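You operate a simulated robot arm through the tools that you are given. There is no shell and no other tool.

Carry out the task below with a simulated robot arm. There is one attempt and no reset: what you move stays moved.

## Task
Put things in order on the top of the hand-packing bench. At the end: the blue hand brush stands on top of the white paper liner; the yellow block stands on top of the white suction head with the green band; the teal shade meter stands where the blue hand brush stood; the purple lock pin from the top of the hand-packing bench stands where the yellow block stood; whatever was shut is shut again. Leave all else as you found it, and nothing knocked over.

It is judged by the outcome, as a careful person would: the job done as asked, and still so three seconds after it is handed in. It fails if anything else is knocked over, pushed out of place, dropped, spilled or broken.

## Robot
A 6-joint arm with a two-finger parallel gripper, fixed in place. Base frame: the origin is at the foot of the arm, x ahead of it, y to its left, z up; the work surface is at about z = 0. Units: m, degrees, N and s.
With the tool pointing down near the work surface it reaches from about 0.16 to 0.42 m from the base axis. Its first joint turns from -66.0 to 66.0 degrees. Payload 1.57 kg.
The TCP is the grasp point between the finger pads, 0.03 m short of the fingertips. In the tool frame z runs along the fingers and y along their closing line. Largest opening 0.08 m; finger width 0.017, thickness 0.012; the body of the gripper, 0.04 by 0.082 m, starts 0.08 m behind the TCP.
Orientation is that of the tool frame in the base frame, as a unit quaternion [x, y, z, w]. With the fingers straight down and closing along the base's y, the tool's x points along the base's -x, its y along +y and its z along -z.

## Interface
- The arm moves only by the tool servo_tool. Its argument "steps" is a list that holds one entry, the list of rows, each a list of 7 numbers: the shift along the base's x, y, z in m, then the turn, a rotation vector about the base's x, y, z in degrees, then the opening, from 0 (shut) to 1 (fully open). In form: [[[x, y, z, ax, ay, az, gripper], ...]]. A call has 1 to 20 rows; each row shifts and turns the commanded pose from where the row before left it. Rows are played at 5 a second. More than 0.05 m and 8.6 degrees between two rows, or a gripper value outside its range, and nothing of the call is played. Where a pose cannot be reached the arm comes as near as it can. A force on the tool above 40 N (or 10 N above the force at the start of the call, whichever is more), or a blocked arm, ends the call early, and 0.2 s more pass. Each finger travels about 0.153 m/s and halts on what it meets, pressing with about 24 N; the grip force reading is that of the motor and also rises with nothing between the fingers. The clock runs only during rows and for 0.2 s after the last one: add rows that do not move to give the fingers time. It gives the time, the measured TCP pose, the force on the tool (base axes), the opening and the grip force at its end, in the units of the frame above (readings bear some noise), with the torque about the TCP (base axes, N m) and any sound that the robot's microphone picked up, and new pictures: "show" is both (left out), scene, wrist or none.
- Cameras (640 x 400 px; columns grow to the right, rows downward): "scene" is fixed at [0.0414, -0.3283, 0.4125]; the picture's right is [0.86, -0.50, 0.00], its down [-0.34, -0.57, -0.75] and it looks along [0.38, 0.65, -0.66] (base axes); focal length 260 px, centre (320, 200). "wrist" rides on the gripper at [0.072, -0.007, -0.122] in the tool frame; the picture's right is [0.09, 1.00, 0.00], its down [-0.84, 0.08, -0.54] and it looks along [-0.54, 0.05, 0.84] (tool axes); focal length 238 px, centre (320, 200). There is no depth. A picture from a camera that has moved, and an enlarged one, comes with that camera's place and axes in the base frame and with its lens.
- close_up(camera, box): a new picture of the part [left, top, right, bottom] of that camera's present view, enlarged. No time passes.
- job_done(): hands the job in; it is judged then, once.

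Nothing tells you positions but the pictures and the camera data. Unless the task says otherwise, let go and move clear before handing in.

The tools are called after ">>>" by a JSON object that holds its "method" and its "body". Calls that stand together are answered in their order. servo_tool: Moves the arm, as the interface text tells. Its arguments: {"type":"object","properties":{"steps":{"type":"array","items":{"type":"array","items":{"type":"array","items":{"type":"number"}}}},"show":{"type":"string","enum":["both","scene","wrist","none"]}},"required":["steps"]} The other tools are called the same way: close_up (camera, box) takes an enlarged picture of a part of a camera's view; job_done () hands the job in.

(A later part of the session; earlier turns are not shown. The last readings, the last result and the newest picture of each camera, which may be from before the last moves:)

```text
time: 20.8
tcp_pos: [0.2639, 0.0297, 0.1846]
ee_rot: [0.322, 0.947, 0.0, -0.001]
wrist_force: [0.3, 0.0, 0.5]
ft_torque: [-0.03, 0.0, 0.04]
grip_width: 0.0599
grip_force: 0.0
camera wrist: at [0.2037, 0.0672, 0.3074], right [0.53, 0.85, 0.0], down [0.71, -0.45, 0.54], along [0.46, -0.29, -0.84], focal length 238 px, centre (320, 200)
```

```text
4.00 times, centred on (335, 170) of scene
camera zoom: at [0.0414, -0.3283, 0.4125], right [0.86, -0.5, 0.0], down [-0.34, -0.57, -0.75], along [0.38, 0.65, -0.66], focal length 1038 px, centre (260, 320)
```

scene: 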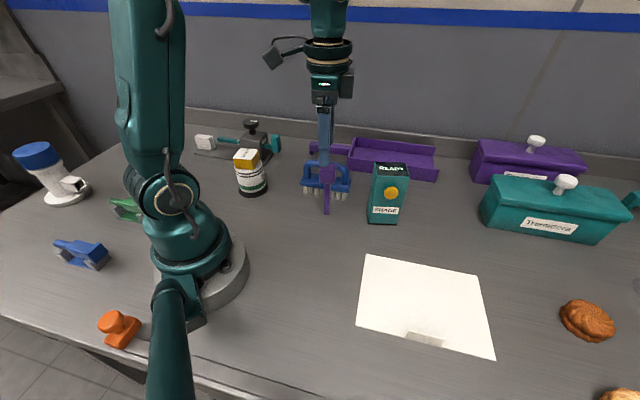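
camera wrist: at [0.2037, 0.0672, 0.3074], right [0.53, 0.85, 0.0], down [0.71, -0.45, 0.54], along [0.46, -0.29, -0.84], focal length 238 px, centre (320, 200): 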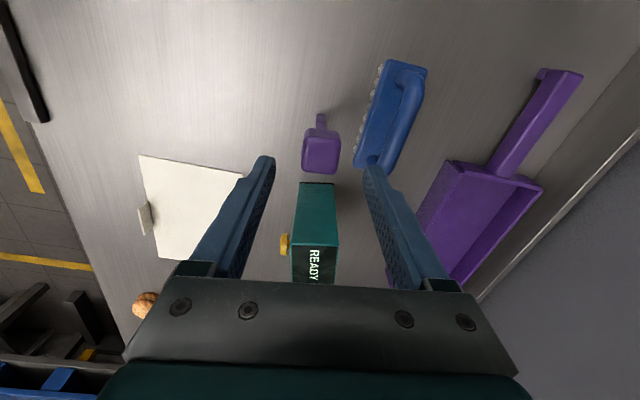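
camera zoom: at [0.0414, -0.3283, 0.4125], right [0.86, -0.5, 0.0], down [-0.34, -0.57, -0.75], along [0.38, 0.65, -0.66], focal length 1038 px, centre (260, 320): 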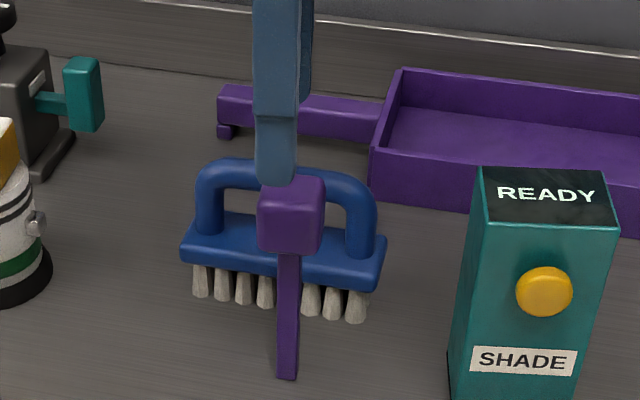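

The pin head is centred under the fingers and square to them. I'll narrow the opening a little and descend around the head.

>>> {"method": "servo_tool", "body": {"steps": [[[0, 0, -0.01, 0, 0, 0, 0.65], [0, 0, -0.015, 0, 0, 0, 0.65], [0, 0, -0.015, 0, 0, 0, 0.65], [0, 0, -0.015, 0, 0, 0, 0.65], [0, 0, -0.013, 0, 0, 0, 0.65], [0, 0, 0, 0, 0, 0, 0.65], [0, 0, 0, 0, 0, 0, 0.65]]]}}

>>> {"method": "close_up", "body": {"camera": "wrist", "box": [250, 100, 390, 210]}}

>>> {"method": "close_up", "body": {"camera": "scene", "box": [290, 120, 380, 220]}}

```text
time: 22.4
tcp_pos: [0.2638, 0.0278, 0.1176]
ee_rot: [0.321, 0.947, 0.001, 0.0]
wrist_force: [1.0, 0.3, 0.1]
ft_torque: [-0.02, 0.01, -0.01]
grip_width: 0.0518
grip_force: 0.0
camera wrist: at [0.2036, 0.0669, 0.2401], right [0.53, 0.85, 0.0], down [0.71, -0.45, 0.54], along [0.46, -0.29, -0.84], focal length 238 px, centre (320, 200)
```

scene: 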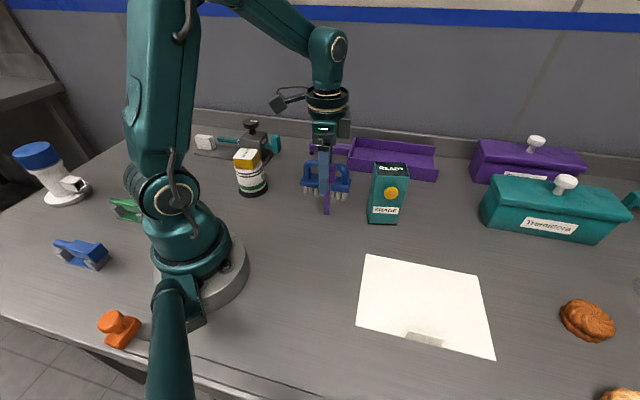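
wrist: 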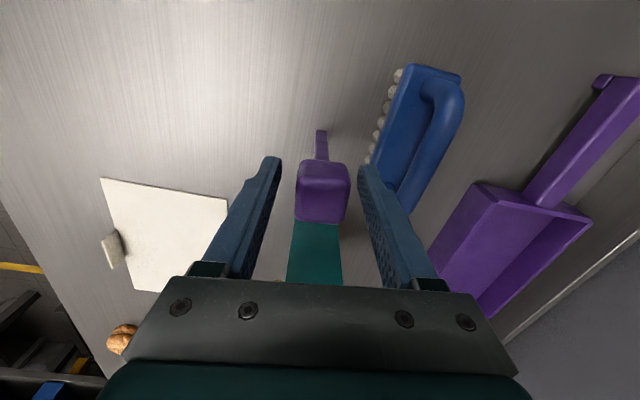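

```text
3.64 times, centred on (320, 155) of wrist
camera zoom: at [0.2036, 0.0669, 0.2401], right [0.53, 0.85, 0.0], down [0.71, -0.45, 0.54], along [0.46, -0.29, -0.84], focal length 867 px, centre (320, 364)
```

zoom: 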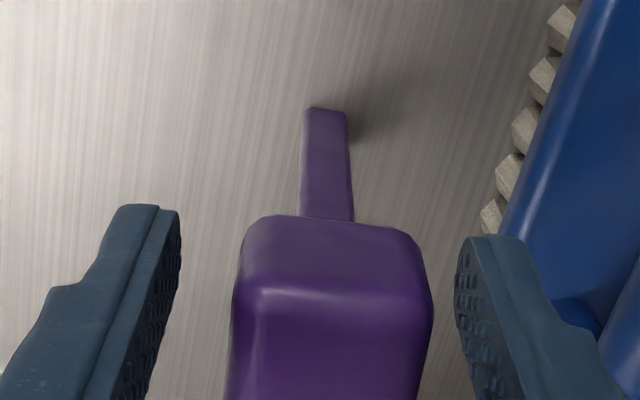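

```text
4.00 times, centred on (335, 170) of scene
camera zoom: at [0.0414, -0.3283, 0.4125], right [0.86, -0.5, 0.0], down [-0.34, -0.57, -0.75], along [0.38, 0.65, -0.66], focal length 1038 px, centre (260, 320)
```

zoom: 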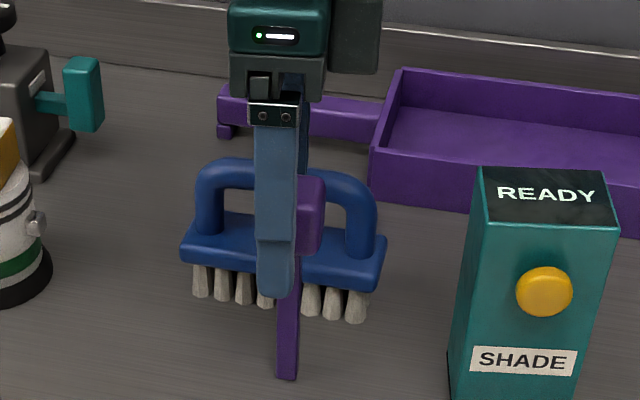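

The fingers straddle the head, but the pin sits about 1.7 mm toward the brush side. I'll correct that before closing so it isn't pushed over.

>>> {"method": "servo_tool", "body": {"steps": [[[0, 0.0009, 0, 0, 0, 0, 0.65], [0, 0.0009, -0.001, 0, 0, 0, 0.65], [0, 0, 0, 0, 0, 0, 0.6], [0, 0, 0, 0, 0, 0, 0.55], [0, 0, 0, 0, 0, 0, 0.5], [0, 0, 0, 0, 0, 0, 0.47], [0, 0, 0, 0, 0, 0, 0.47]]]}}

>>> {"method": "close_up", "body": {"camera": "wrist", "box": [250, 110, 390, 230]}}

```text
time: 24.0
tcp_pos: [0.2638, 0.0309, 0.1166]
ee_rot: [0.321, 0.947, -0.001, 0.0]
wrist_force: [0.3, 0.3, 0.6]
ft_torque: [0.03, -0.04, -0.01]
grip_width: 0.0374
grip_force: 0.0
camera wrist: at [0.2036, 0.0689, 0.2387], right [0.53, 0.85, 0.0], down [0.71, -0.45, 0.54], along [0.46, -0.29, -0.84], focal length 238 px, centre (320, 200)
```

scene: 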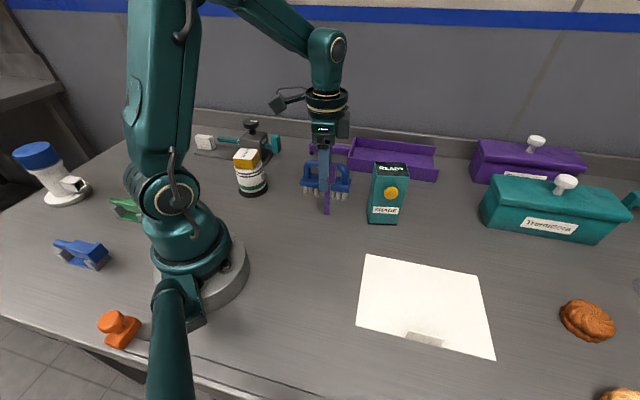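
wrist: 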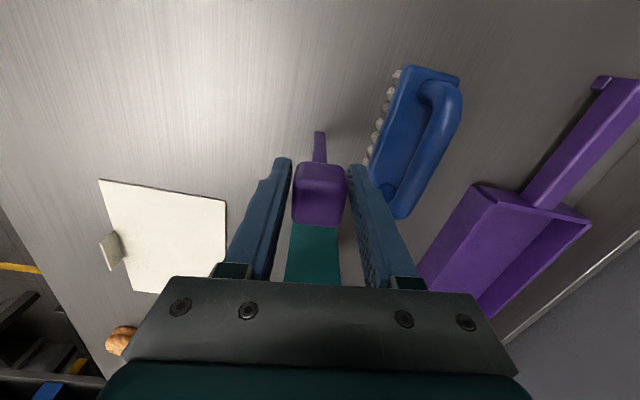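

```text
3.33 times, centred on (320, 170) of wrist
camera zoom: at [0.2036, 0.0689, 0.2387], right [0.53, 0.85, 0.0], down [0.71, -0.45, 0.54], along [0.46, -0.29, -0.84], focal length 794 px, centre (320, 300)
```

zoom: 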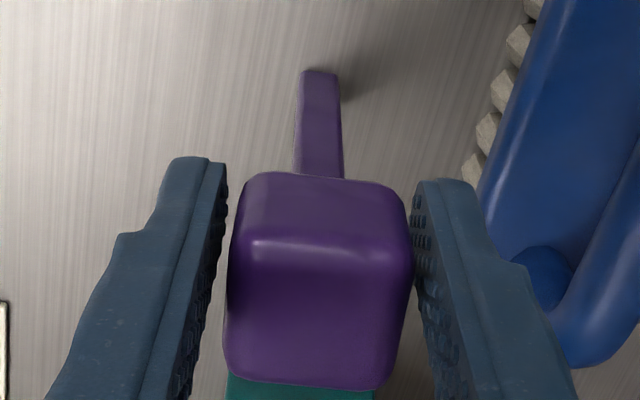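

Now it's centred. I'll close slowly for the last few millimetres.

>>> {"method": "servo_tool", "body": {"steps": [[[0, 0, 0, 0, 0, 0, 0.44], [0, 0, 0, 0, 0, 0, 0.42], [0, 0, 0, 0, 0, 0, 0.4], [0, 0, 0, 0, 0, 0, 0.38], [0, 0, 0, 0, 0, 0, 0.36], [0, 0, 0, 0, 0, 0, 0.34], [0, 0, 0, 0, 0, 0, 0.3], [0, 0, 0, 0, 0, 0, 0.2], [0, 0, 0, 0, 0, 0, 0.1], [0, 0, 0, 0, 0, 0, 0.1]]]}}

>>> {"method": "close_up", "body": {"camera": "wrist", "box": [250, 110, 390, 230]}}

>>> {"method": "close_up", "body": {"camera": "scene", "box": [290, 120, 380, 220]}}

```text
time: 26.2
tcp_pos: [0.2634, 0.0299, 0.1152]
ee_rot: [0.322, 0.947, 0.0, 0.001]
wrist_force: [0.2, -0.5, -0.2]
ft_torque: [-0.04, -0.02, 0.0]
grip_width: 0.0314
grip_force: 24.4
camera wrist: at [0.2035, 0.0689, 0.2387], right [0.53, 0.85, 0.0], down [0.71, -0.45, 0.54], along [0.46, -0.29, -0.84], focal length 238 px, centre (320, 200)
```

scene: 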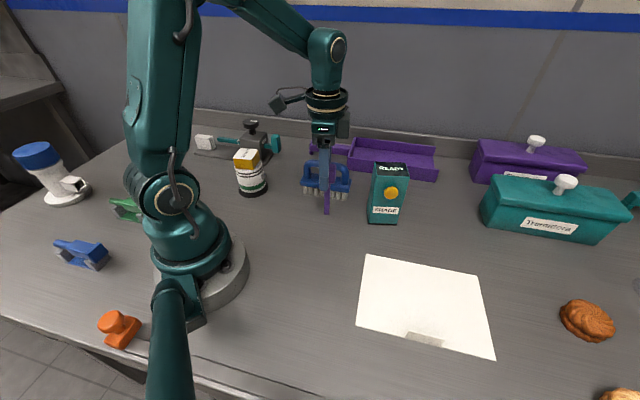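
wrist: 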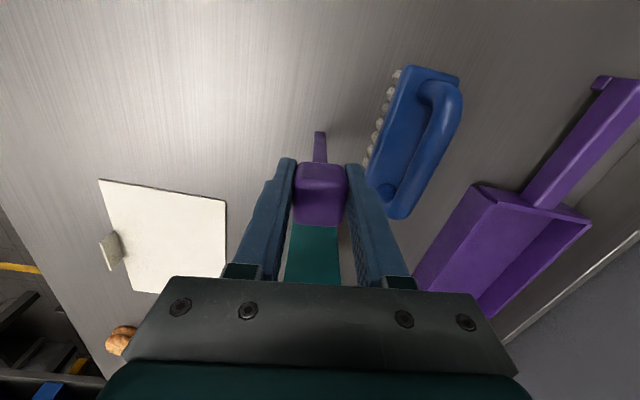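

```text
3.33 times, centred on (320, 170) of wrist
camera zoom: at [0.2035, 0.0689, 0.2387], right [0.53, 0.85, 0.0], down [0.71, -0.45, 0.54], along [0.46, -0.29, -0.84], focal length 794 px, centre (320, 300)
```

zoom: 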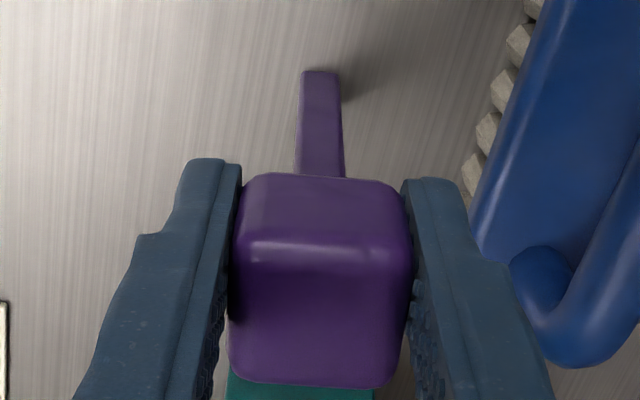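

```text
4.00 times, centred on (335, 170) of scene
camera zoom: at [0.0414, -0.3283, 0.4125], right [0.86, -0.5, 0.0], down [-0.34, -0.57, -0.75], along [0.38, 0.65, -0.66], focal length 1038 px, centre (260, 320)
```

zoom: 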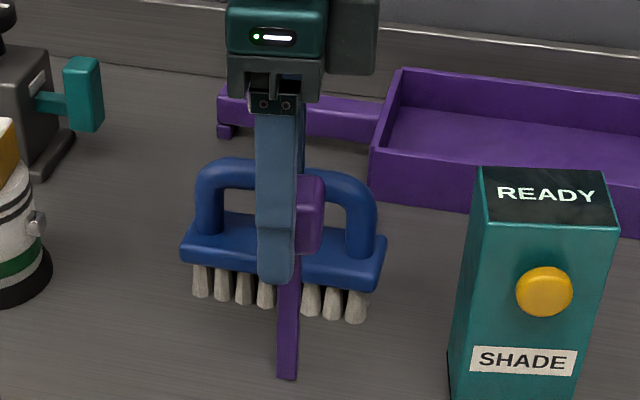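

The grip closed without disturbing the pin. I'll lift a little first to see whether it comes free, then higher.

>>> {"method": "servo_tool", "body": {"steps": [[[0, 0, 0.004, 0, 0, 0, 0.1], [0, 0, 0.006, 0, 0, 0, 0.1], [0, 0, 0.015, 0, 0, 0, 0.1], [0, 0, 0.02, 0, 0, 0, 0.1], [0, 0, 0.02, 0, 0, 0, 0.1], [0, 0, 0.015, 0, 0, 0, 0.1], [0, 0, 0, 0, 0, 0, 0.1]]]}}

>>> {"method": "close_up", "body": {"camera": "scene", "box": [270, 100, 390, 220]}}

>>> {"method": "close_up", "body": {"camera": "wrist", "box": [250, 90, 390, 230]}}

```text
time: 27.8
tcp_pos: [0.2635, 0.0307, 0.1961]
ee_rot: [0.321, 0.947, 0.0, -0.001]
wrist_force: [0.7, -0.6, -0.8]
ft_torque: [0.01, -0.01, 0.04]
grip_width: 0.0314
grip_force: 23.4
camera wrist: at [0.2028, 0.0682, 0.3191], right [0.53, 0.85, 0.0], down [0.71, -0.45, 0.54], along [0.46, -0.29, -0.84], focal length 238 px, centre (320, 200)
```

scene: 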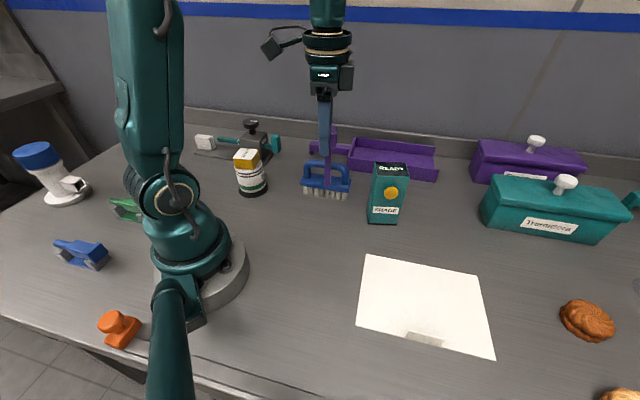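
wrist: 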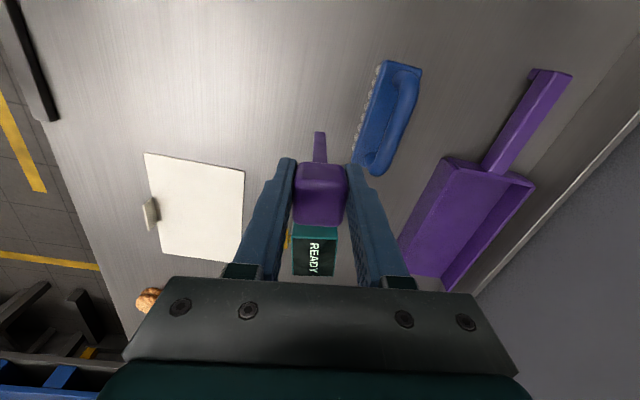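

```text
3.33 times, centred on (330, 160) of scene
camera zoom: at [0.0414, -0.3283, 0.4125], right [0.86, -0.5, 0.0], down [-0.34, -0.57, -0.75], along [0.38, 0.65, -0.66], focal length 865 px, centre (287, 333)
```

zoom: 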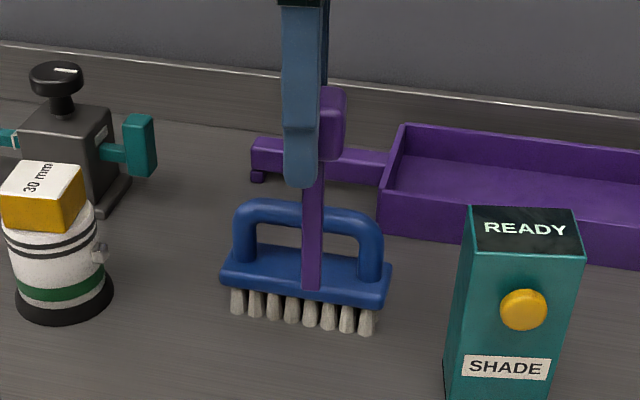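

```text
2.86 times, centred on (320, 160) of wrist
camera zoom: at [0.2028, 0.0682, 0.3191], right [0.53, 0.85, 0.0], down [0.71, -0.45, 0.54], along [0.46, -0.29, -0.84], focal length 681 px, centre (320, 314)
```

zoom: 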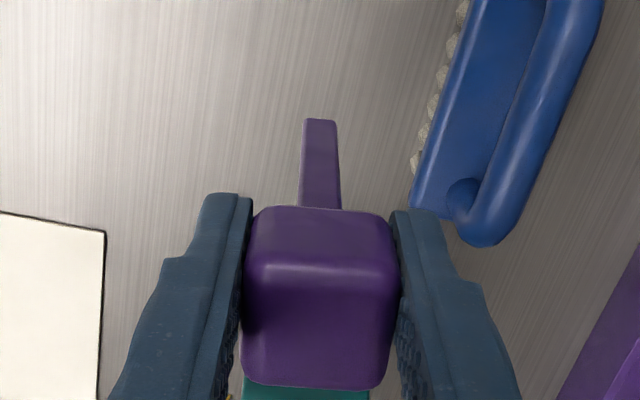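

The pin is free and hanging straight. I'll carry it to where the yellow block stood.

>>> {"method": "servo_tool", "body": {"steps": [[[-0.005, -0.0082, 0, 0, 0, 0, 0.1], [-0.00976, -0.01641, 0, 0, 0, 0, 0.1], [-0.00976, -0.01641, 0, 0, 0, 0, 0.1], [-0.00976, -0.01641, 0, 0, 0, 0, 0.1], [-0.00976, -0.01641, 0, 0, 0, 0, 0.1], [-0.00976, -0.01641, 0, 0, 0, 0, 0.1], [-0.00976, -0.01641, 0, 0, 0, 0, 0.1], [-0.00976, -0.01641, 0, 0, 0, 0, 0.1], [-0.00976, -0.01641, 0, 0, 0, 0, 0.1], [-0.00976, -0.01641, 0, 0, 0, 0, 0.1], [-0.00976, -0.01641, 0, 0, 0, 0, 0.1], [-0.00976, -0.01641, 0, 0, 0, 0, 0.1], [-0.00976, -0.01641, 0, 0, 0, 0, 0.1], [-0.00976, -0.01641, 0, 0, 0, 0, 0.1], [-0.00472, -0.00817, 0, 0, 0, 0, 0.1], [0, 0, 0, 0, 0, 0, 0.1], [0, 0, 0, 0, 0, 0, 0.1]]]}}

>>> {"method": "close_up", "body": {"camera": "wrist", "box": [250, 90, 390, 230]}}

>>> {"method": "close_up", "body": {"camera": "scene", "box": [280, 220, 400, 360]}}

>>> {"method": "close_up", "body": {"camera": "scene", "box": [280, 140, 420, 235]}}

```text
time: 31.4
tcp_pos: [0.1264, -0.1991, 0.1963]
ee_rot: [0.321, 0.947, 0.001, 0.0]
wrist_force: [-1.0, -1.0, -0.1]
ft_torque: [-0.06, -0.03, 0.0]
grip_width: 0.0318
grip_force: 24.3
camera wrist: at [0.0664, -0.1607, 0.3183], right [0.53, 0.85, 0.0], down [0.71, -0.45, 0.54], along [0.46, -0.29, -0.84], focal length 238 px, centre (320, 200)
```

scene: 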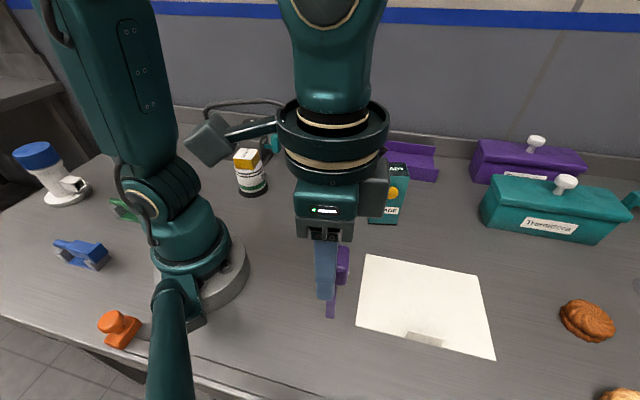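
wrist: 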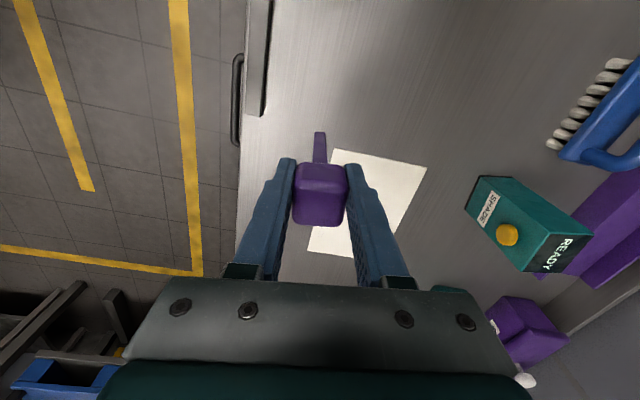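

```text
2.86 times, centred on (320, 160) of wrist
camera zoom: at [0.0664, -0.1607, 0.3183], right [0.53, 0.85, 0.0], down [0.71, -0.45, 0.54], along [0.46, -0.29, -0.84], focal length 681 px, centre (320, 314)
```

zoom: 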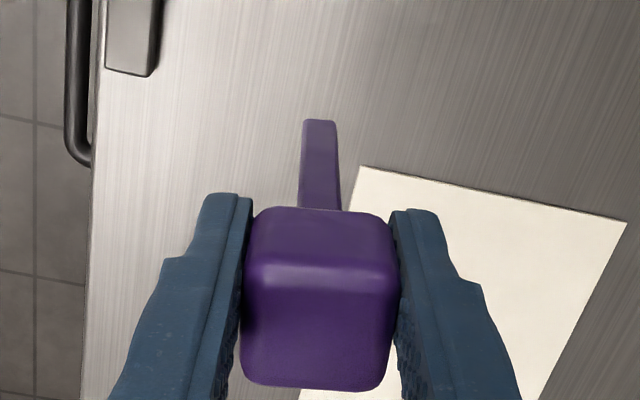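

```text
2.86 times, centred on (340, 290) of scene
camera zoom: at [0.0414, -0.3283, 0.4125], right [0.86, -0.5, 0.0], down [-0.34, -0.57, -0.75], along [0.38, 0.65, -0.66], focal length 742 px, centre (263, -57)
```

zoom: 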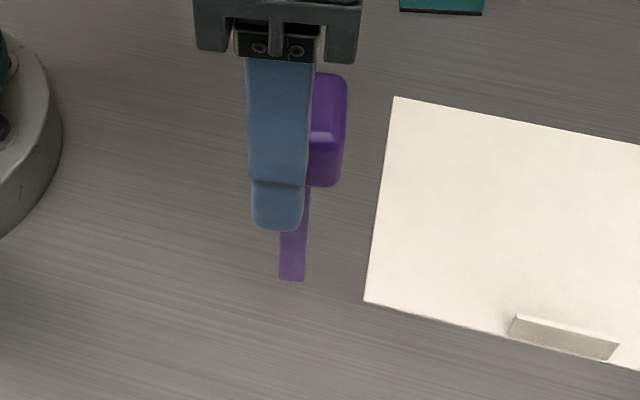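

```text
4.21 times, centred on (350, 188) of scene
camera zoom: at [0.0414, -0.3283, 0.4125], right [0.86, -0.5, 0.0], down [-0.34, -0.57, -0.75], along [0.38, 0.65, -0.66], focal length 1093 px, centre (194, 253)
```

zoom: 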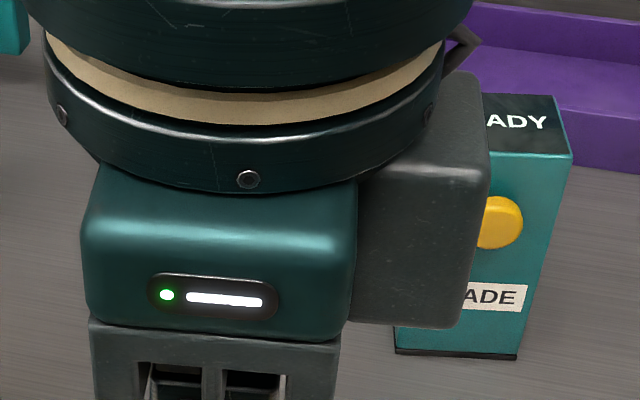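

The pin hangs straight over the block's old spot, about 5 cm clear of the liner. I'll lower it to just above the bench.

>>> {"method": "servo_tool", "body": {"steps": [[[0, 0, -0.012, 0, 0, 0, 0.1], [0, 0, -0.018, 0, 0, 0, 0.1], [0, 0, -0.018, 0, 0, 0, 0.1], [0, 0, -0.015, 0, 0, 0, 0.1], [0, 0, -0.008, 0, 0, 0, 0.1], [0, 0, -0.004, 0, 0, 0, 0.1], [0, 0, -0.002, 0, 0, 0, 0.1], [0, 0, 0, 0, 0, 0, 0.1], [0, 0, 0, 0, 0, 0, 0.1]]], "show": "scene"}}

>>> {"method": "close_up", "body": {"camera": "scene", "box": [290, 240, 380, 360]}}

>>> {"method": "close_up", "body": {"camera": "wrist", "box": [250, 90, 390, 230]}}

```text
time: 33.4
tcp_pos: [0.1262, -0.1978, 0.1177]
ee_rot: [0.322, 0.947, -0.001, -0.001]
wrist_force: [-0.8, -0.4, -0.1]
ft_torque: [-0.01, 0.03, -0.03]
grip_width: 0.0317
grip_force: 24.3
```

scene: 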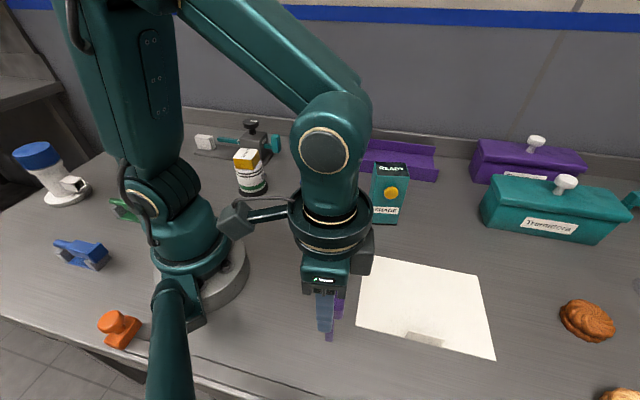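

```text
3.33 times, centred on (335, 300) of scene
camera zoom: at [0.0414, -0.3283, 0.4125], right [0.86, -0.5, 0.0], down [-0.34, -0.57, -0.75], along [0.38, 0.65, -0.66], focal length 865 px, centre (270, -133)
```

zoom: 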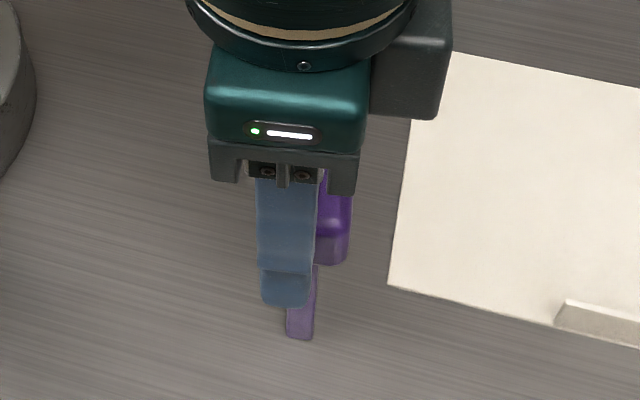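

```text
2.86 times, centred on (320, 160) of wrist
camera zoom: at [0.0666, -0.1611, 0.2418], right [0.53, 0.85, 0.0], down [0.71, -0.45, 0.54], along [0.46, -0.29, -0.84], focal length 681 px, centre (320, 314)
```

zoom: 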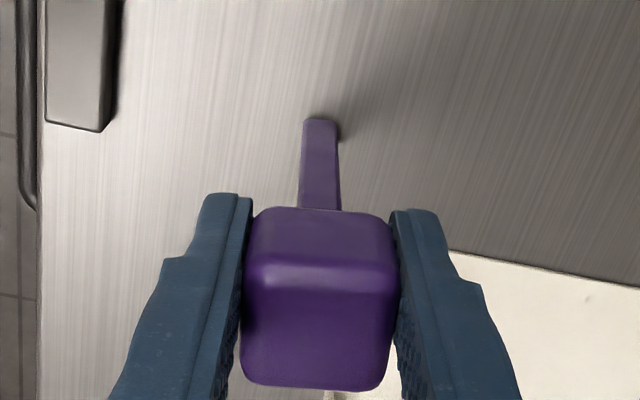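

>>> {"method": "servo_tool", "body": {"steps": [[[0, 0, -0.001, 0, 0, 0, 0.1], [0, 0, -0.001, 0, 0, 0, 0.1], [0, 0, 0, 0, 0, 0, 0.1]]], "show": "none"}}

```text
time: 34.2
tcp_pos: [0.1263, -0.1988, 0.1168]
ee_rot: [0.321, 0.947, -0.001, 0.001]
wrist_force: [-0.4, -0.5, -0.1]
ft_torque: [0.01, 0.0, 0.03]
grip_width: 0.0313
grip_force: 24.2
```

>>> {"method": "servo_tool", "body": {"steps": [[[0, 0, -0.0005, 0, 0, 0, 0.1], [0, 0, -0.0005, 0, 0, 0, 0.1], [0, 0, 0, 0, 0, 0, 0.1]]], "show": "none"}}

```text
time: 35.0
tcp_pos: [0.1269, -0.1993, 0.1173]
ee_rot: [0.321, 0.947, 0.0, 0.001]
wrist_force: [-0.1, 0.4, 2.5]
ft_torque: [0.0, 0.06, 0.01]
grip_width: 0.0312
grip_force: 24.1
```

>>> {"method": "servo_tool", "body": {"steps": [[[0, 0, -0.0004, 0, 0, 0, 0.1], [0, 0, 0, 0, 0, 0, 0.1]]], "show": "none"}}

>>> {"method": "close_up", "body": {"camera": "scene", "box": [290, 240, 380, 360]}}

>>> {"method": "close_up", "body": {"camera": "wrist", "box": [280, 110, 360, 180]}}

```text
time: 35.6
tcp_pos: [0.1263, -0.2, 0.1161]
ee_rot: [0.322, 0.947, 0.0, 0.001]
wrist_force: [-1.0, 1.2, 13.9]
ft_torque: [0.12, 0.13, -0.01]
grip_width: 0.0313
grip_force: 23.8
```

```text
3.33 times, centred on (335, 300) of scene
camera zoom: at [0.0413, -0.3282, 0.4125], right [0.86, -0.5, 0.0], down [-0.34, -0.57, -0.75], along [0.38, 0.65, -0.66], focal length 865 px, centre (270, -133)
```

zoom: 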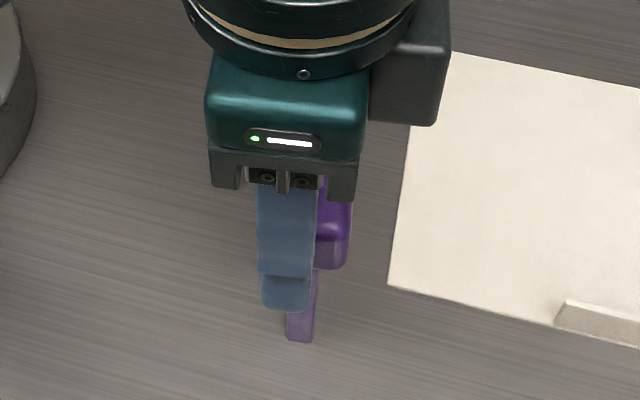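

```text
5.71 times, centred on (320, 145) of wrist
camera zoom: at [0.0665, -0.1611, 0.2386], right [0.53, 0.85, 0.0], down [0.71, -0.45, 0.54], along [0.46, -0.29, -0.84], focal length 1362 px, centre (320, 514)
```

zoom: 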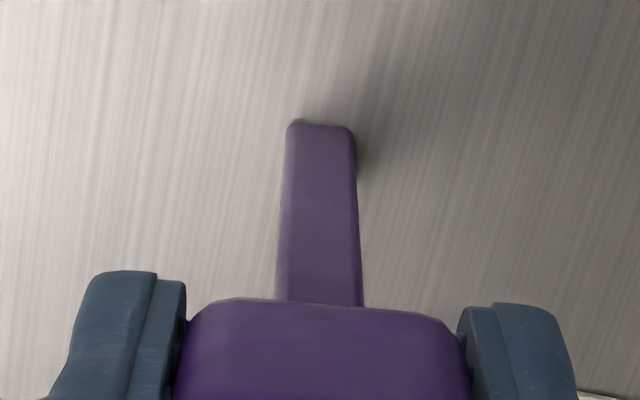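

The pin foot is flat on the bench with its contact centred. I'll ease the pressure and open slowly.

>>> {"method": "servo_tool", "body": {"steps": [[[0, 0, 0.0004, 0, 0, 0, 0.1], [0, 0, 0, 0, 0, 0, 0.3], [0, 0, 0, 0, 0, 0, 0.36], [0, 0, 0, 0, 0, 0, 0.385], [0, 0, 0, 0, 0, 0, 0.395], [0, 0, 0, 0, 0, 0, 0.405], [0, 0, 0, 0, 0, 0, 0.42], [0, 0, 0, 0, 0, 0, 0.44], [0, 0, 0, 0, 0, 0, 0.48], [0, 0, 0, 0, 0, 0, 0.53], [0, 0, 0, 0, 0, 0, 0.6], [0, 0, 0, 0, 0, 0, 0.65], [0, 0, 0, 0, 0, 0, 0.65], [0, 0, 0, 0, 0, 0, 0.65]]]}}

>>> {"method": "close_up", "body": {"camera": "scene", "box": [290, 240, 380, 360]}}

>>> {"method": "close_up", "body": {"camera": "wrist", "box": [250, 90, 390, 230]}}

```text
time: 38.6
tcp_pos: [0.1259, -0.1982, 0.1166]
ee_rot: [0.321, 0.947, 0.0, 0.001]
wrist_force: [0.5, 0.4, 0.5]
ft_torque: [-0.01, -0.03, 0.0]
grip_width: 0.052
grip_force: 0.1
camera wrist: at [0.0661, -0.1613, 0.2386], right [0.53, 0.85, 0.0], down [0.71, -0.45, 0.54], along [0.46, -0.29, -0.84], focal length 238 px, centre (320, 200)
```

scene: 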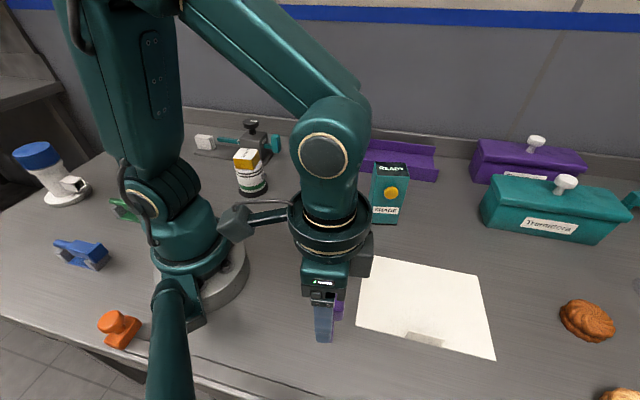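
wrist: 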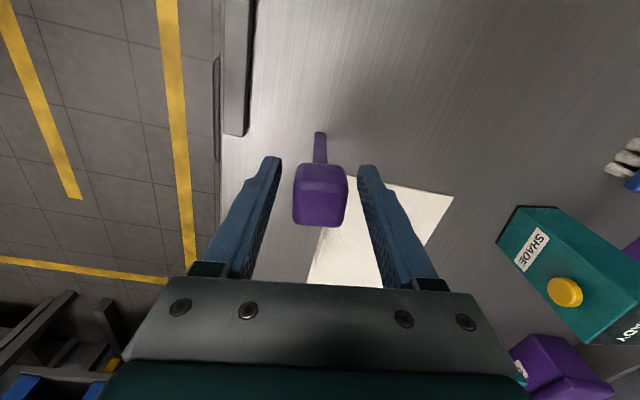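

```text
3.33 times, centred on (335, 300) of scene
camera zoom: at [0.0414, -0.3283, 0.4125], right [0.86, -0.5, 0.0], down [-0.34, -0.57, -0.75], along [0.38, 0.65, -0.66], focal length 865 px, centre (270, -133)
```

zoom: 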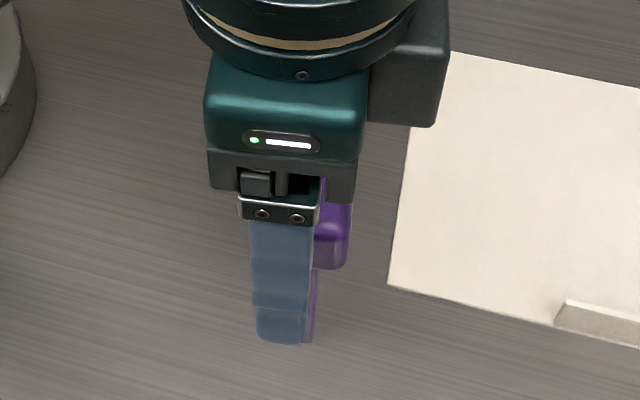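

```text
2.86 times, centred on (320, 160) of wrist
camera zoom: at [0.0661, -0.1613, 0.2386], right [0.53, 0.85, 0.0], down [0.71, -0.45, 0.54], along [0.46, -0.29, -0.84], focal length 681 px, centre (320, 314)
```

zoom: 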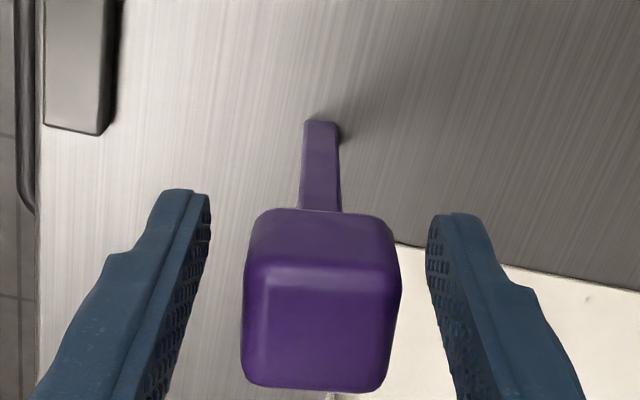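

The pin stands on its own. I'll rise straight up clear of it, then go hover over the brush.

>>> {"method": "servo_tool", "body": {"steps": [[[0, 0, 0.008, 0, 0, 0, 0.65], [0, 0, 0.015, 0, 0, 0, 0.65], [0, 0, 0.025, 0, 0, 0, 0.65], [0, 0, 0.025, 0, 0, 0, 0.65], [0, 0, 0.025, 0, 0, 0, 0.65], [0, 0, 0.025, 0, 0, 0, 0.7], [0.01463, 0.02421, 0, 0, 0, -0.625, 0.7], [0.01463, 0.02421, 0, 0, 0, -0.625, 0.7], [0.01463, 0.02421, 0, 0, 0, -0.625, 0.7], [0.01463, 0.02421, 0, 0, 0, -0.625, 0.7], [0.01463, 0.02421, 0, 0, 0, -0.625, 0.7], [0.01463, 0.02421, 0, 0, 0, -0.625, 0.7], [0.01463, 0.02421, 0, 0, 0, -0.625, 0.7], [0.01463, 0.02421, 0, 0, 0, -0.625, 0.7], [0.01463, 0.02421, 0, 0, 0, -0.625, 0.7], [0.01463, 0.02421, 0, 0, 0, -0.625, 0.7], [0.01463, 0.02421, 0, 0, 0, -0.625, 0.7], [0.01463, 0.02421, 0, 0, 0, -0.625, 0.7], [0, 0, 0, 0, 0, 0, 0.7], [0, 0, 0, 0, 0, 0, 0.7]]]}}

>>> {"method": "close_up", "body": {"camera": "scene", "box": [280, 230, 400, 370]}}

>>> {"method": "close_up", "body": {"camera": "wrist", "box": [250, 60, 400, 170]}}

>>> {"method": "close_up", "body": {"camera": "scene", "box": [285, 140, 425, 235]}}

```text
time: 42.8
tcp_pos: [0.3014, 0.0919, 0.2379]
ee_rot: [0.382, 0.924, -0.001, -0.001]
wrist_force: [-0.6, 0.0, -1.4]
ft_torque: [0.01, 0.02, -0.03]
grip_width: 0.0562
grip_force: 0.0
camera wrist: at [0.2474, 0.137, 0.3615], right [0.64, 0.77, 0.0], down [0.65, -0.54, 0.54], along [0.42, -0.35, -0.84], focal length 238 px, centre (320, 200)
```

scene: 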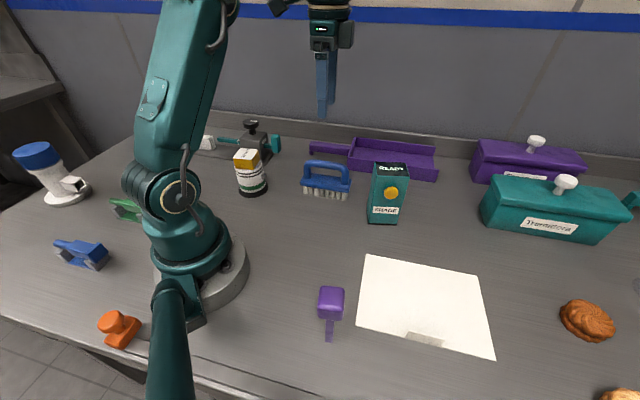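
wrist: 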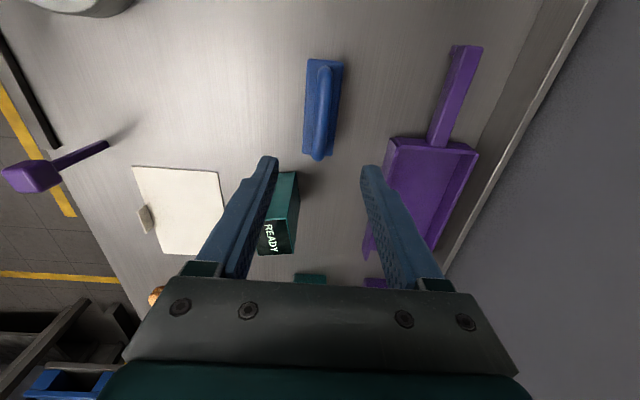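

```text
2.86 times, centred on (340, 300) of scene
camera zoom: at [0.0414, -0.3283, 0.4125], right [0.86, -0.5, 0.0], down [-0.34, -0.57, -0.75], along [0.38, 0.65, -0.66], focal length 742 px, centre (263, -86)
```

zoom: 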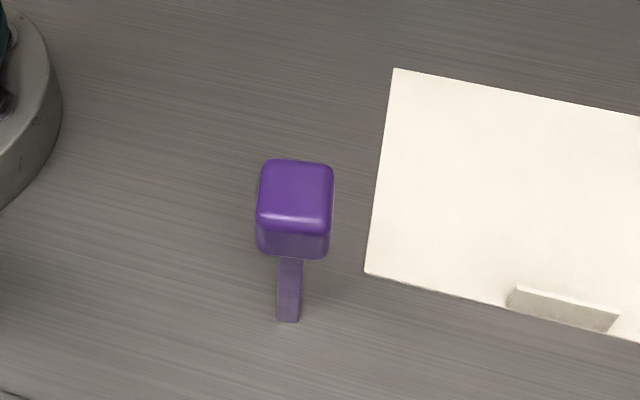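

```text
3.64 times, centred on (325, 115) of wrist
camera zoom: at [0.2474, 0.137, 0.3615], right [0.64, 0.77, 0.0], down [0.65, -0.54, 0.54], along [0.42, -0.35, -0.84], focal length 867 px, centre (302, 509)
```

zoom: 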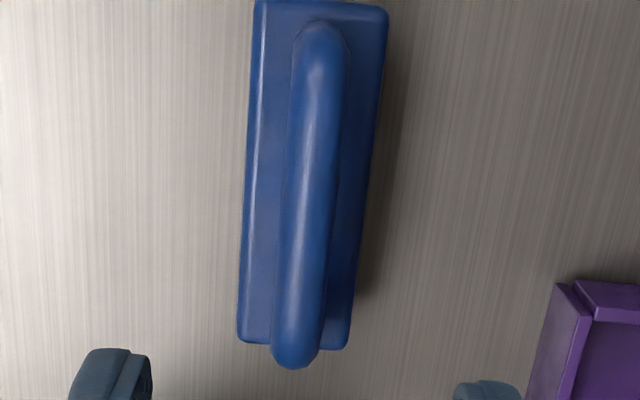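

```text
4.21 times, centred on (355, 188) of scene
camera zoom: at [0.0414, -0.3283, 0.4125], right [0.86, -0.5, 0.0], down [-0.34, -0.57, -0.75], along [0.38, 0.65, -0.66], focal length 1093 px, centre (173, 253)
```

zoom: 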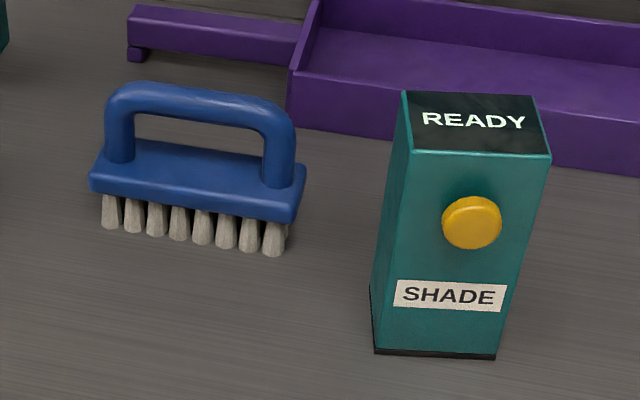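

The pin is standing nicely in the block's old place. The brush's arch handle lies almost exactly under the fingers, centred near (0.301, 0.0935) with the handle at about z = 0.081, so I'll descend around it.

>>> {"method": "servo_tool", "body": {"steps": [[[-0.0007, 0.002, -0.025, 0, 0, 0, 0.7], [0, 0, -0.025, 0, 0, 0, 0.7], [0, 0, -0.025, 0, 0, 0, 0.7], [0, 0, -0.025, 0, 0, 0, 0.7], [0, 0, -0.025, 0, 0, 0, 0.7], [0, 0, -0.02, 0, 0, 0, 0.7], [0, 0, -0.013, 0, 0, 0, 0.7], [0, 0, 0, 0, 0, 0, 0.7], [0, 0, 0, 0, 0, 0, 0.7]]]}}

>>> {"method": "close_up", "body": {"camera": "wrist", "box": [240, 90, 400, 230]}}

>>> {"method": "close_up", "body": {"camera": "scene", "box": [275, 120, 385, 220]}}

```text
time: 44.8
tcp_pos: [0.3007, 0.093, 0.0801]
ee_rot: [0.382, 0.924, 0.0, 0.0]
wrist_force: [-0.1, -1.1, -0.6]
ft_torque: [-0.01, 0.01, -0.01]
grip_width: 0.0561
grip_force: 0.0
camera wrist: at [0.2459, 0.1392, 0.2032], right [0.64, 0.77, 0.0], down [0.65, -0.54, 0.54], along [0.42, -0.35, -0.84], focal length 238 px, centre (320, 200)
```

scene: 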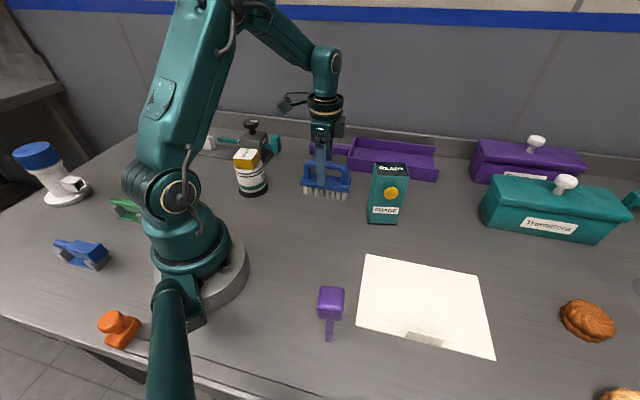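
wrist: 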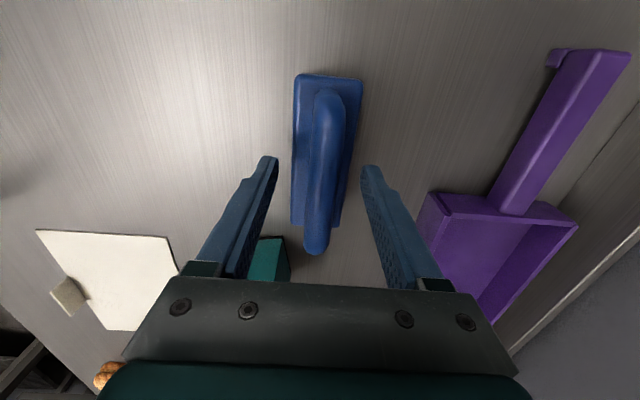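

```text
2.86 times, centred on (320, 160) of wrist
camera zoom: at [0.2459, 0.1392, 0.2032], right [0.64, 0.77, 0.0], down [0.65, -0.54, 0.54], along [0.42, -0.35, -0.84], focal length 681 px, centre (320, 314)
```

zoom: 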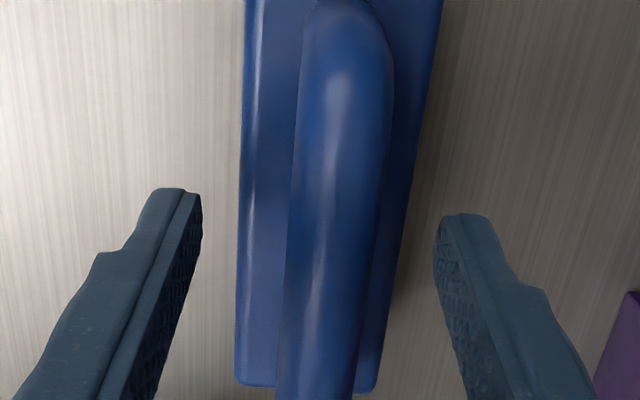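

```text
4.00 times, centred on (330, 170) of scene
camera zoom: at [0.0414, -0.3283, 0.4125], right [0.86, -0.5, 0.0], down [-0.34, -0.57, -0.75], along [0.38, 0.65, -0.66], focal length 1038 px, centre (280, 320)
```

zoom: 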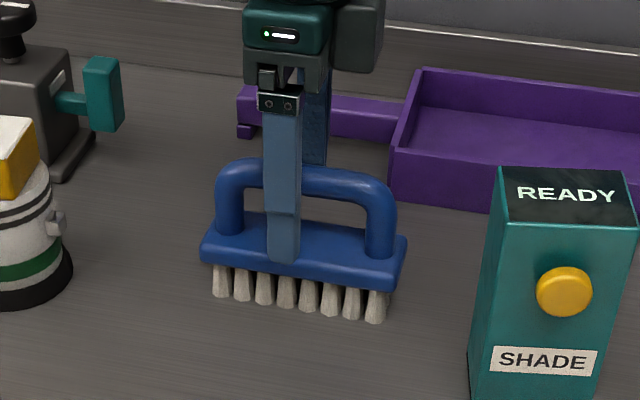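

Handle is centred within 1 mm. I'll close gently on it.

>>> {"method": "servo_tool", "body": {"steps": [[[0.0006, 0.0006, 0, 0, 0, 0, 0.55], [0, 0, 0, 0, 0, 0, 0.42], [0, 0, 0, 0, 0, 0, 0.34], [0, 0, 0, 0, 0, 0, 0.3], [0, 0, 0, 0, 0, 0, 0.27], [0, 0, 0, 0, 0, 0, 0.24], [0, 0, 0, 0, 0, 0, 0.21], [0, 0, 0, 0, 0, 0, 0.15], [0, 0, 0, 0, 0, 0, 0], [0, 0, 0, 0, 0, 0, 0], [0, 0, 0, 0, 0, 0, 0]]]}}

>>> {"method": "close_up", "body": {"camera": "scene", "box": [275, 120, 385, 220]}}

```text
time: 47.2
tcp_pos: [0.3014, 0.0945, 0.0808]
ee_rot: [0.382, 0.924, 0.0, 0.0]
wrist_force: [0.4, 0.7, -0.1]
ft_torque: [0.0, -0.01, -0.01]
grip_width: 0.0172
grip_force: 24.2
camera wrist: at [0.2466, 0.1397, 0.2036], right [0.64, 0.77, 0.0], down [0.65, -0.54, 0.54], along [0.42, -0.35, -0.84], focal length 238 px, centre (320, 200)
```

scene: 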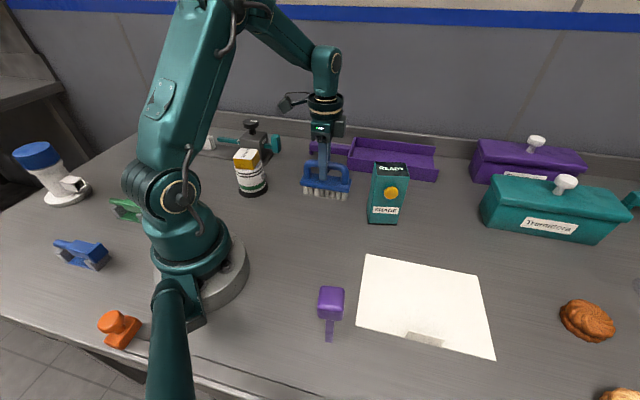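
wrist: 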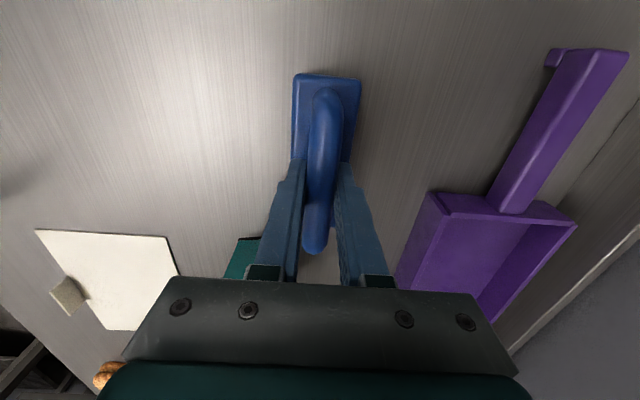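

```text
4.00 times, centred on (330, 170) of scene
camera zoom: at [0.0414, -0.3283, 0.4125], right [0.86, -0.5, 0.0], down [-0.34, -0.57, -0.75], along [0.38, 0.65, -0.66], focal length 1038 px, centre (280, 320)
```

zoom: 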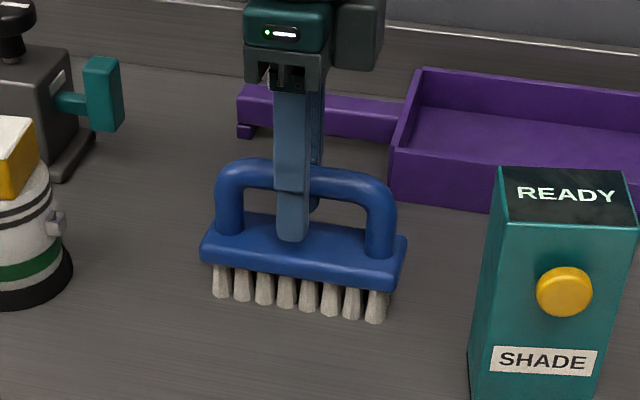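

Firm grip on the handle at 17 mm. I'll lift straight up, well above the shade meter's height.

>>> {"method": "servo_tool", "body": {"steps": [[[0, 0, 0.006, 0, 0, 0, 0], [0, 0, 0.014, 0, 0, 0, 0], [0, 0, 0.025, 0, 0, 0, 0], [0, 0, 0.03, 0, 0, 0, 0], [0, 0, 0.03, 0, 0, 0, 0], [0, 0, 0.03, 0, 0, 0, 0], [0, 0, 0.025, 0, 0, 0, 0], [0, 0, 0, 0, 0, 0, 0]]]}}

>>> {"method": "close_up", "body": {"camera": "scene", "box": [255, 60, 385, 200]}}

```text
time: 49.0
tcp_pos: [0.3021, 0.094, 0.2403]
ee_rot: [0.382, 0.924, -0.001, 0.0]
wrist_force: [-0.5, 0.4, -1.0]
ft_torque: [0.01, 0.0, -0.01]
grip_width: 0.0174
grip_force: 23.8
camera wrist: at [0.2474, 0.1393, 0.3631], right [0.64, 0.77, 0.0], down [0.65, -0.54, 0.54], along [0.42, -0.35, -0.84], focal length 238 px, centre (320, 200)
```

scene: 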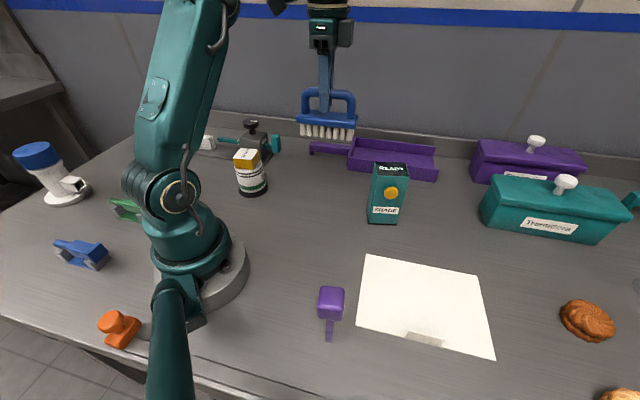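
wrist: 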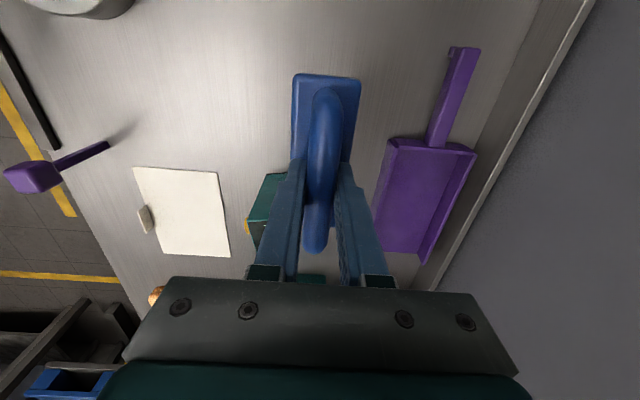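

```text
2.86 times, centred on (320, 130) of scene
camera zoom: at [0.0414, -0.3283, 0.4125], right [0.86, -0.5, 0.0], down [-0.34, -0.57, -0.75], along [0.38, 0.65, -0.66], focal length 742 px, centre (320, 400)
```

zoom: 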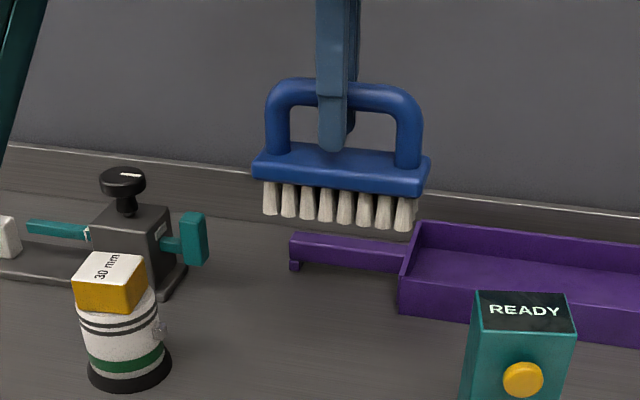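

The brush hangs level. I'll carry it around, bowing inward of the shade meter, to above the liner's centre.

>>> {"method": "servo_tool", "body": {"steps": [[[-0.006, -0.013, 0, 0, 0, 0, 0], [-0.01075, -0.0235, 0, 0, 0, 0, 0], [-0.01075, -0.0235, 0, 0, 0, 0, 0], [-0.01075, -0.0235, 0, 0, 0, 0, 0], [-0.00475, -0.0205, 0, 0, 0, 0, 0], [0, -0.0225, 0, 0, 0, 0, 0], [0, -0.0225, 0, 0, 0, 0, 0], [0, -0.0225, 0, 0, 0, 0, 0], [0.003, -0.0225, 0, 0, 0, 0, 0], [0.006, -0.0225, 0, 0, 0, 0, 0], [0.006, -0.0225, 0, 0, 0, 0, 0], [0.006, -0.0225, 0, 0, 0, 0, 0], [0.006, -0.0225, 0, 0, 0, 0, 0], [0.006, -0.02, 0, 0, 0, 0, 0], [0.004, -0.0165, 0, 0, 0, 0, 0], [0, 0, 0, 0, 0, 0, 0], [0, 0, 0, 0, 0, 0, 0]]]}}

>>> {"method": "close_up", "body": {"camera": "scene", "box": [320, 150, 540, 370]}}

```text
time: 52.6
tcp_pos: [0.2802, -0.2164, 0.2256]
ee_rot: [0.382, 0.924, 0.0, 0.001]
wrist_force: [0.4, -0.5, -0.9]
ft_torque: [0.0, 0.0, -0.01]
grip_width: 0.0171
grip_force: 24.1
out of reach, approached as far as the arm can: row 14, 15
camera wrist: at [0.2254, -0.1705, 0.3484], right [0.64, 0.77, 0.0], down [0.65, -0.53, 0.54], along [0.42, -0.35, -0.84], focal length 238 px, centre (320, 200)
```

scene: 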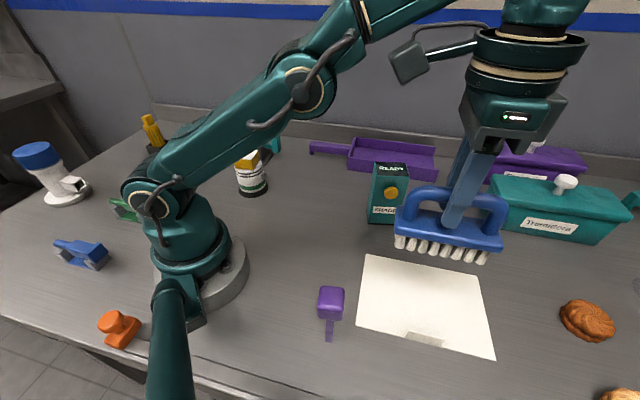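
wrist: 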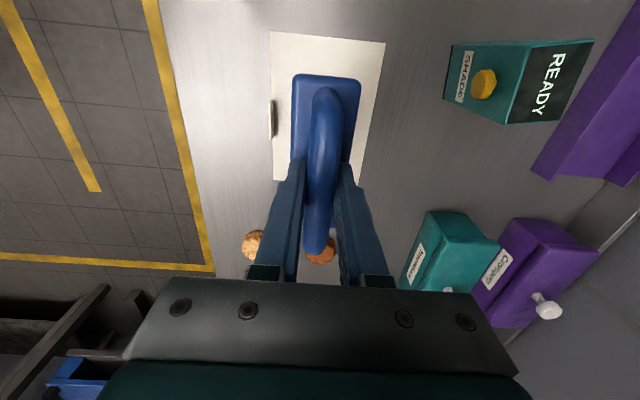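

```text
1.82 times, centred on (430, 260) of scene
camera zoom: at [0.0414, -0.3283, 0.4125], right [0.86, -0.5, 0.0], down [-0.34, -0.57, -0.75], along [0.38, 0.65, -0.66], focal length 472 px, centre (120, 91)
```

zoom: 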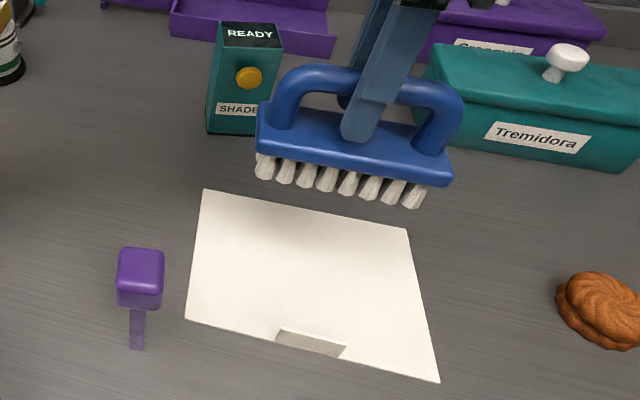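

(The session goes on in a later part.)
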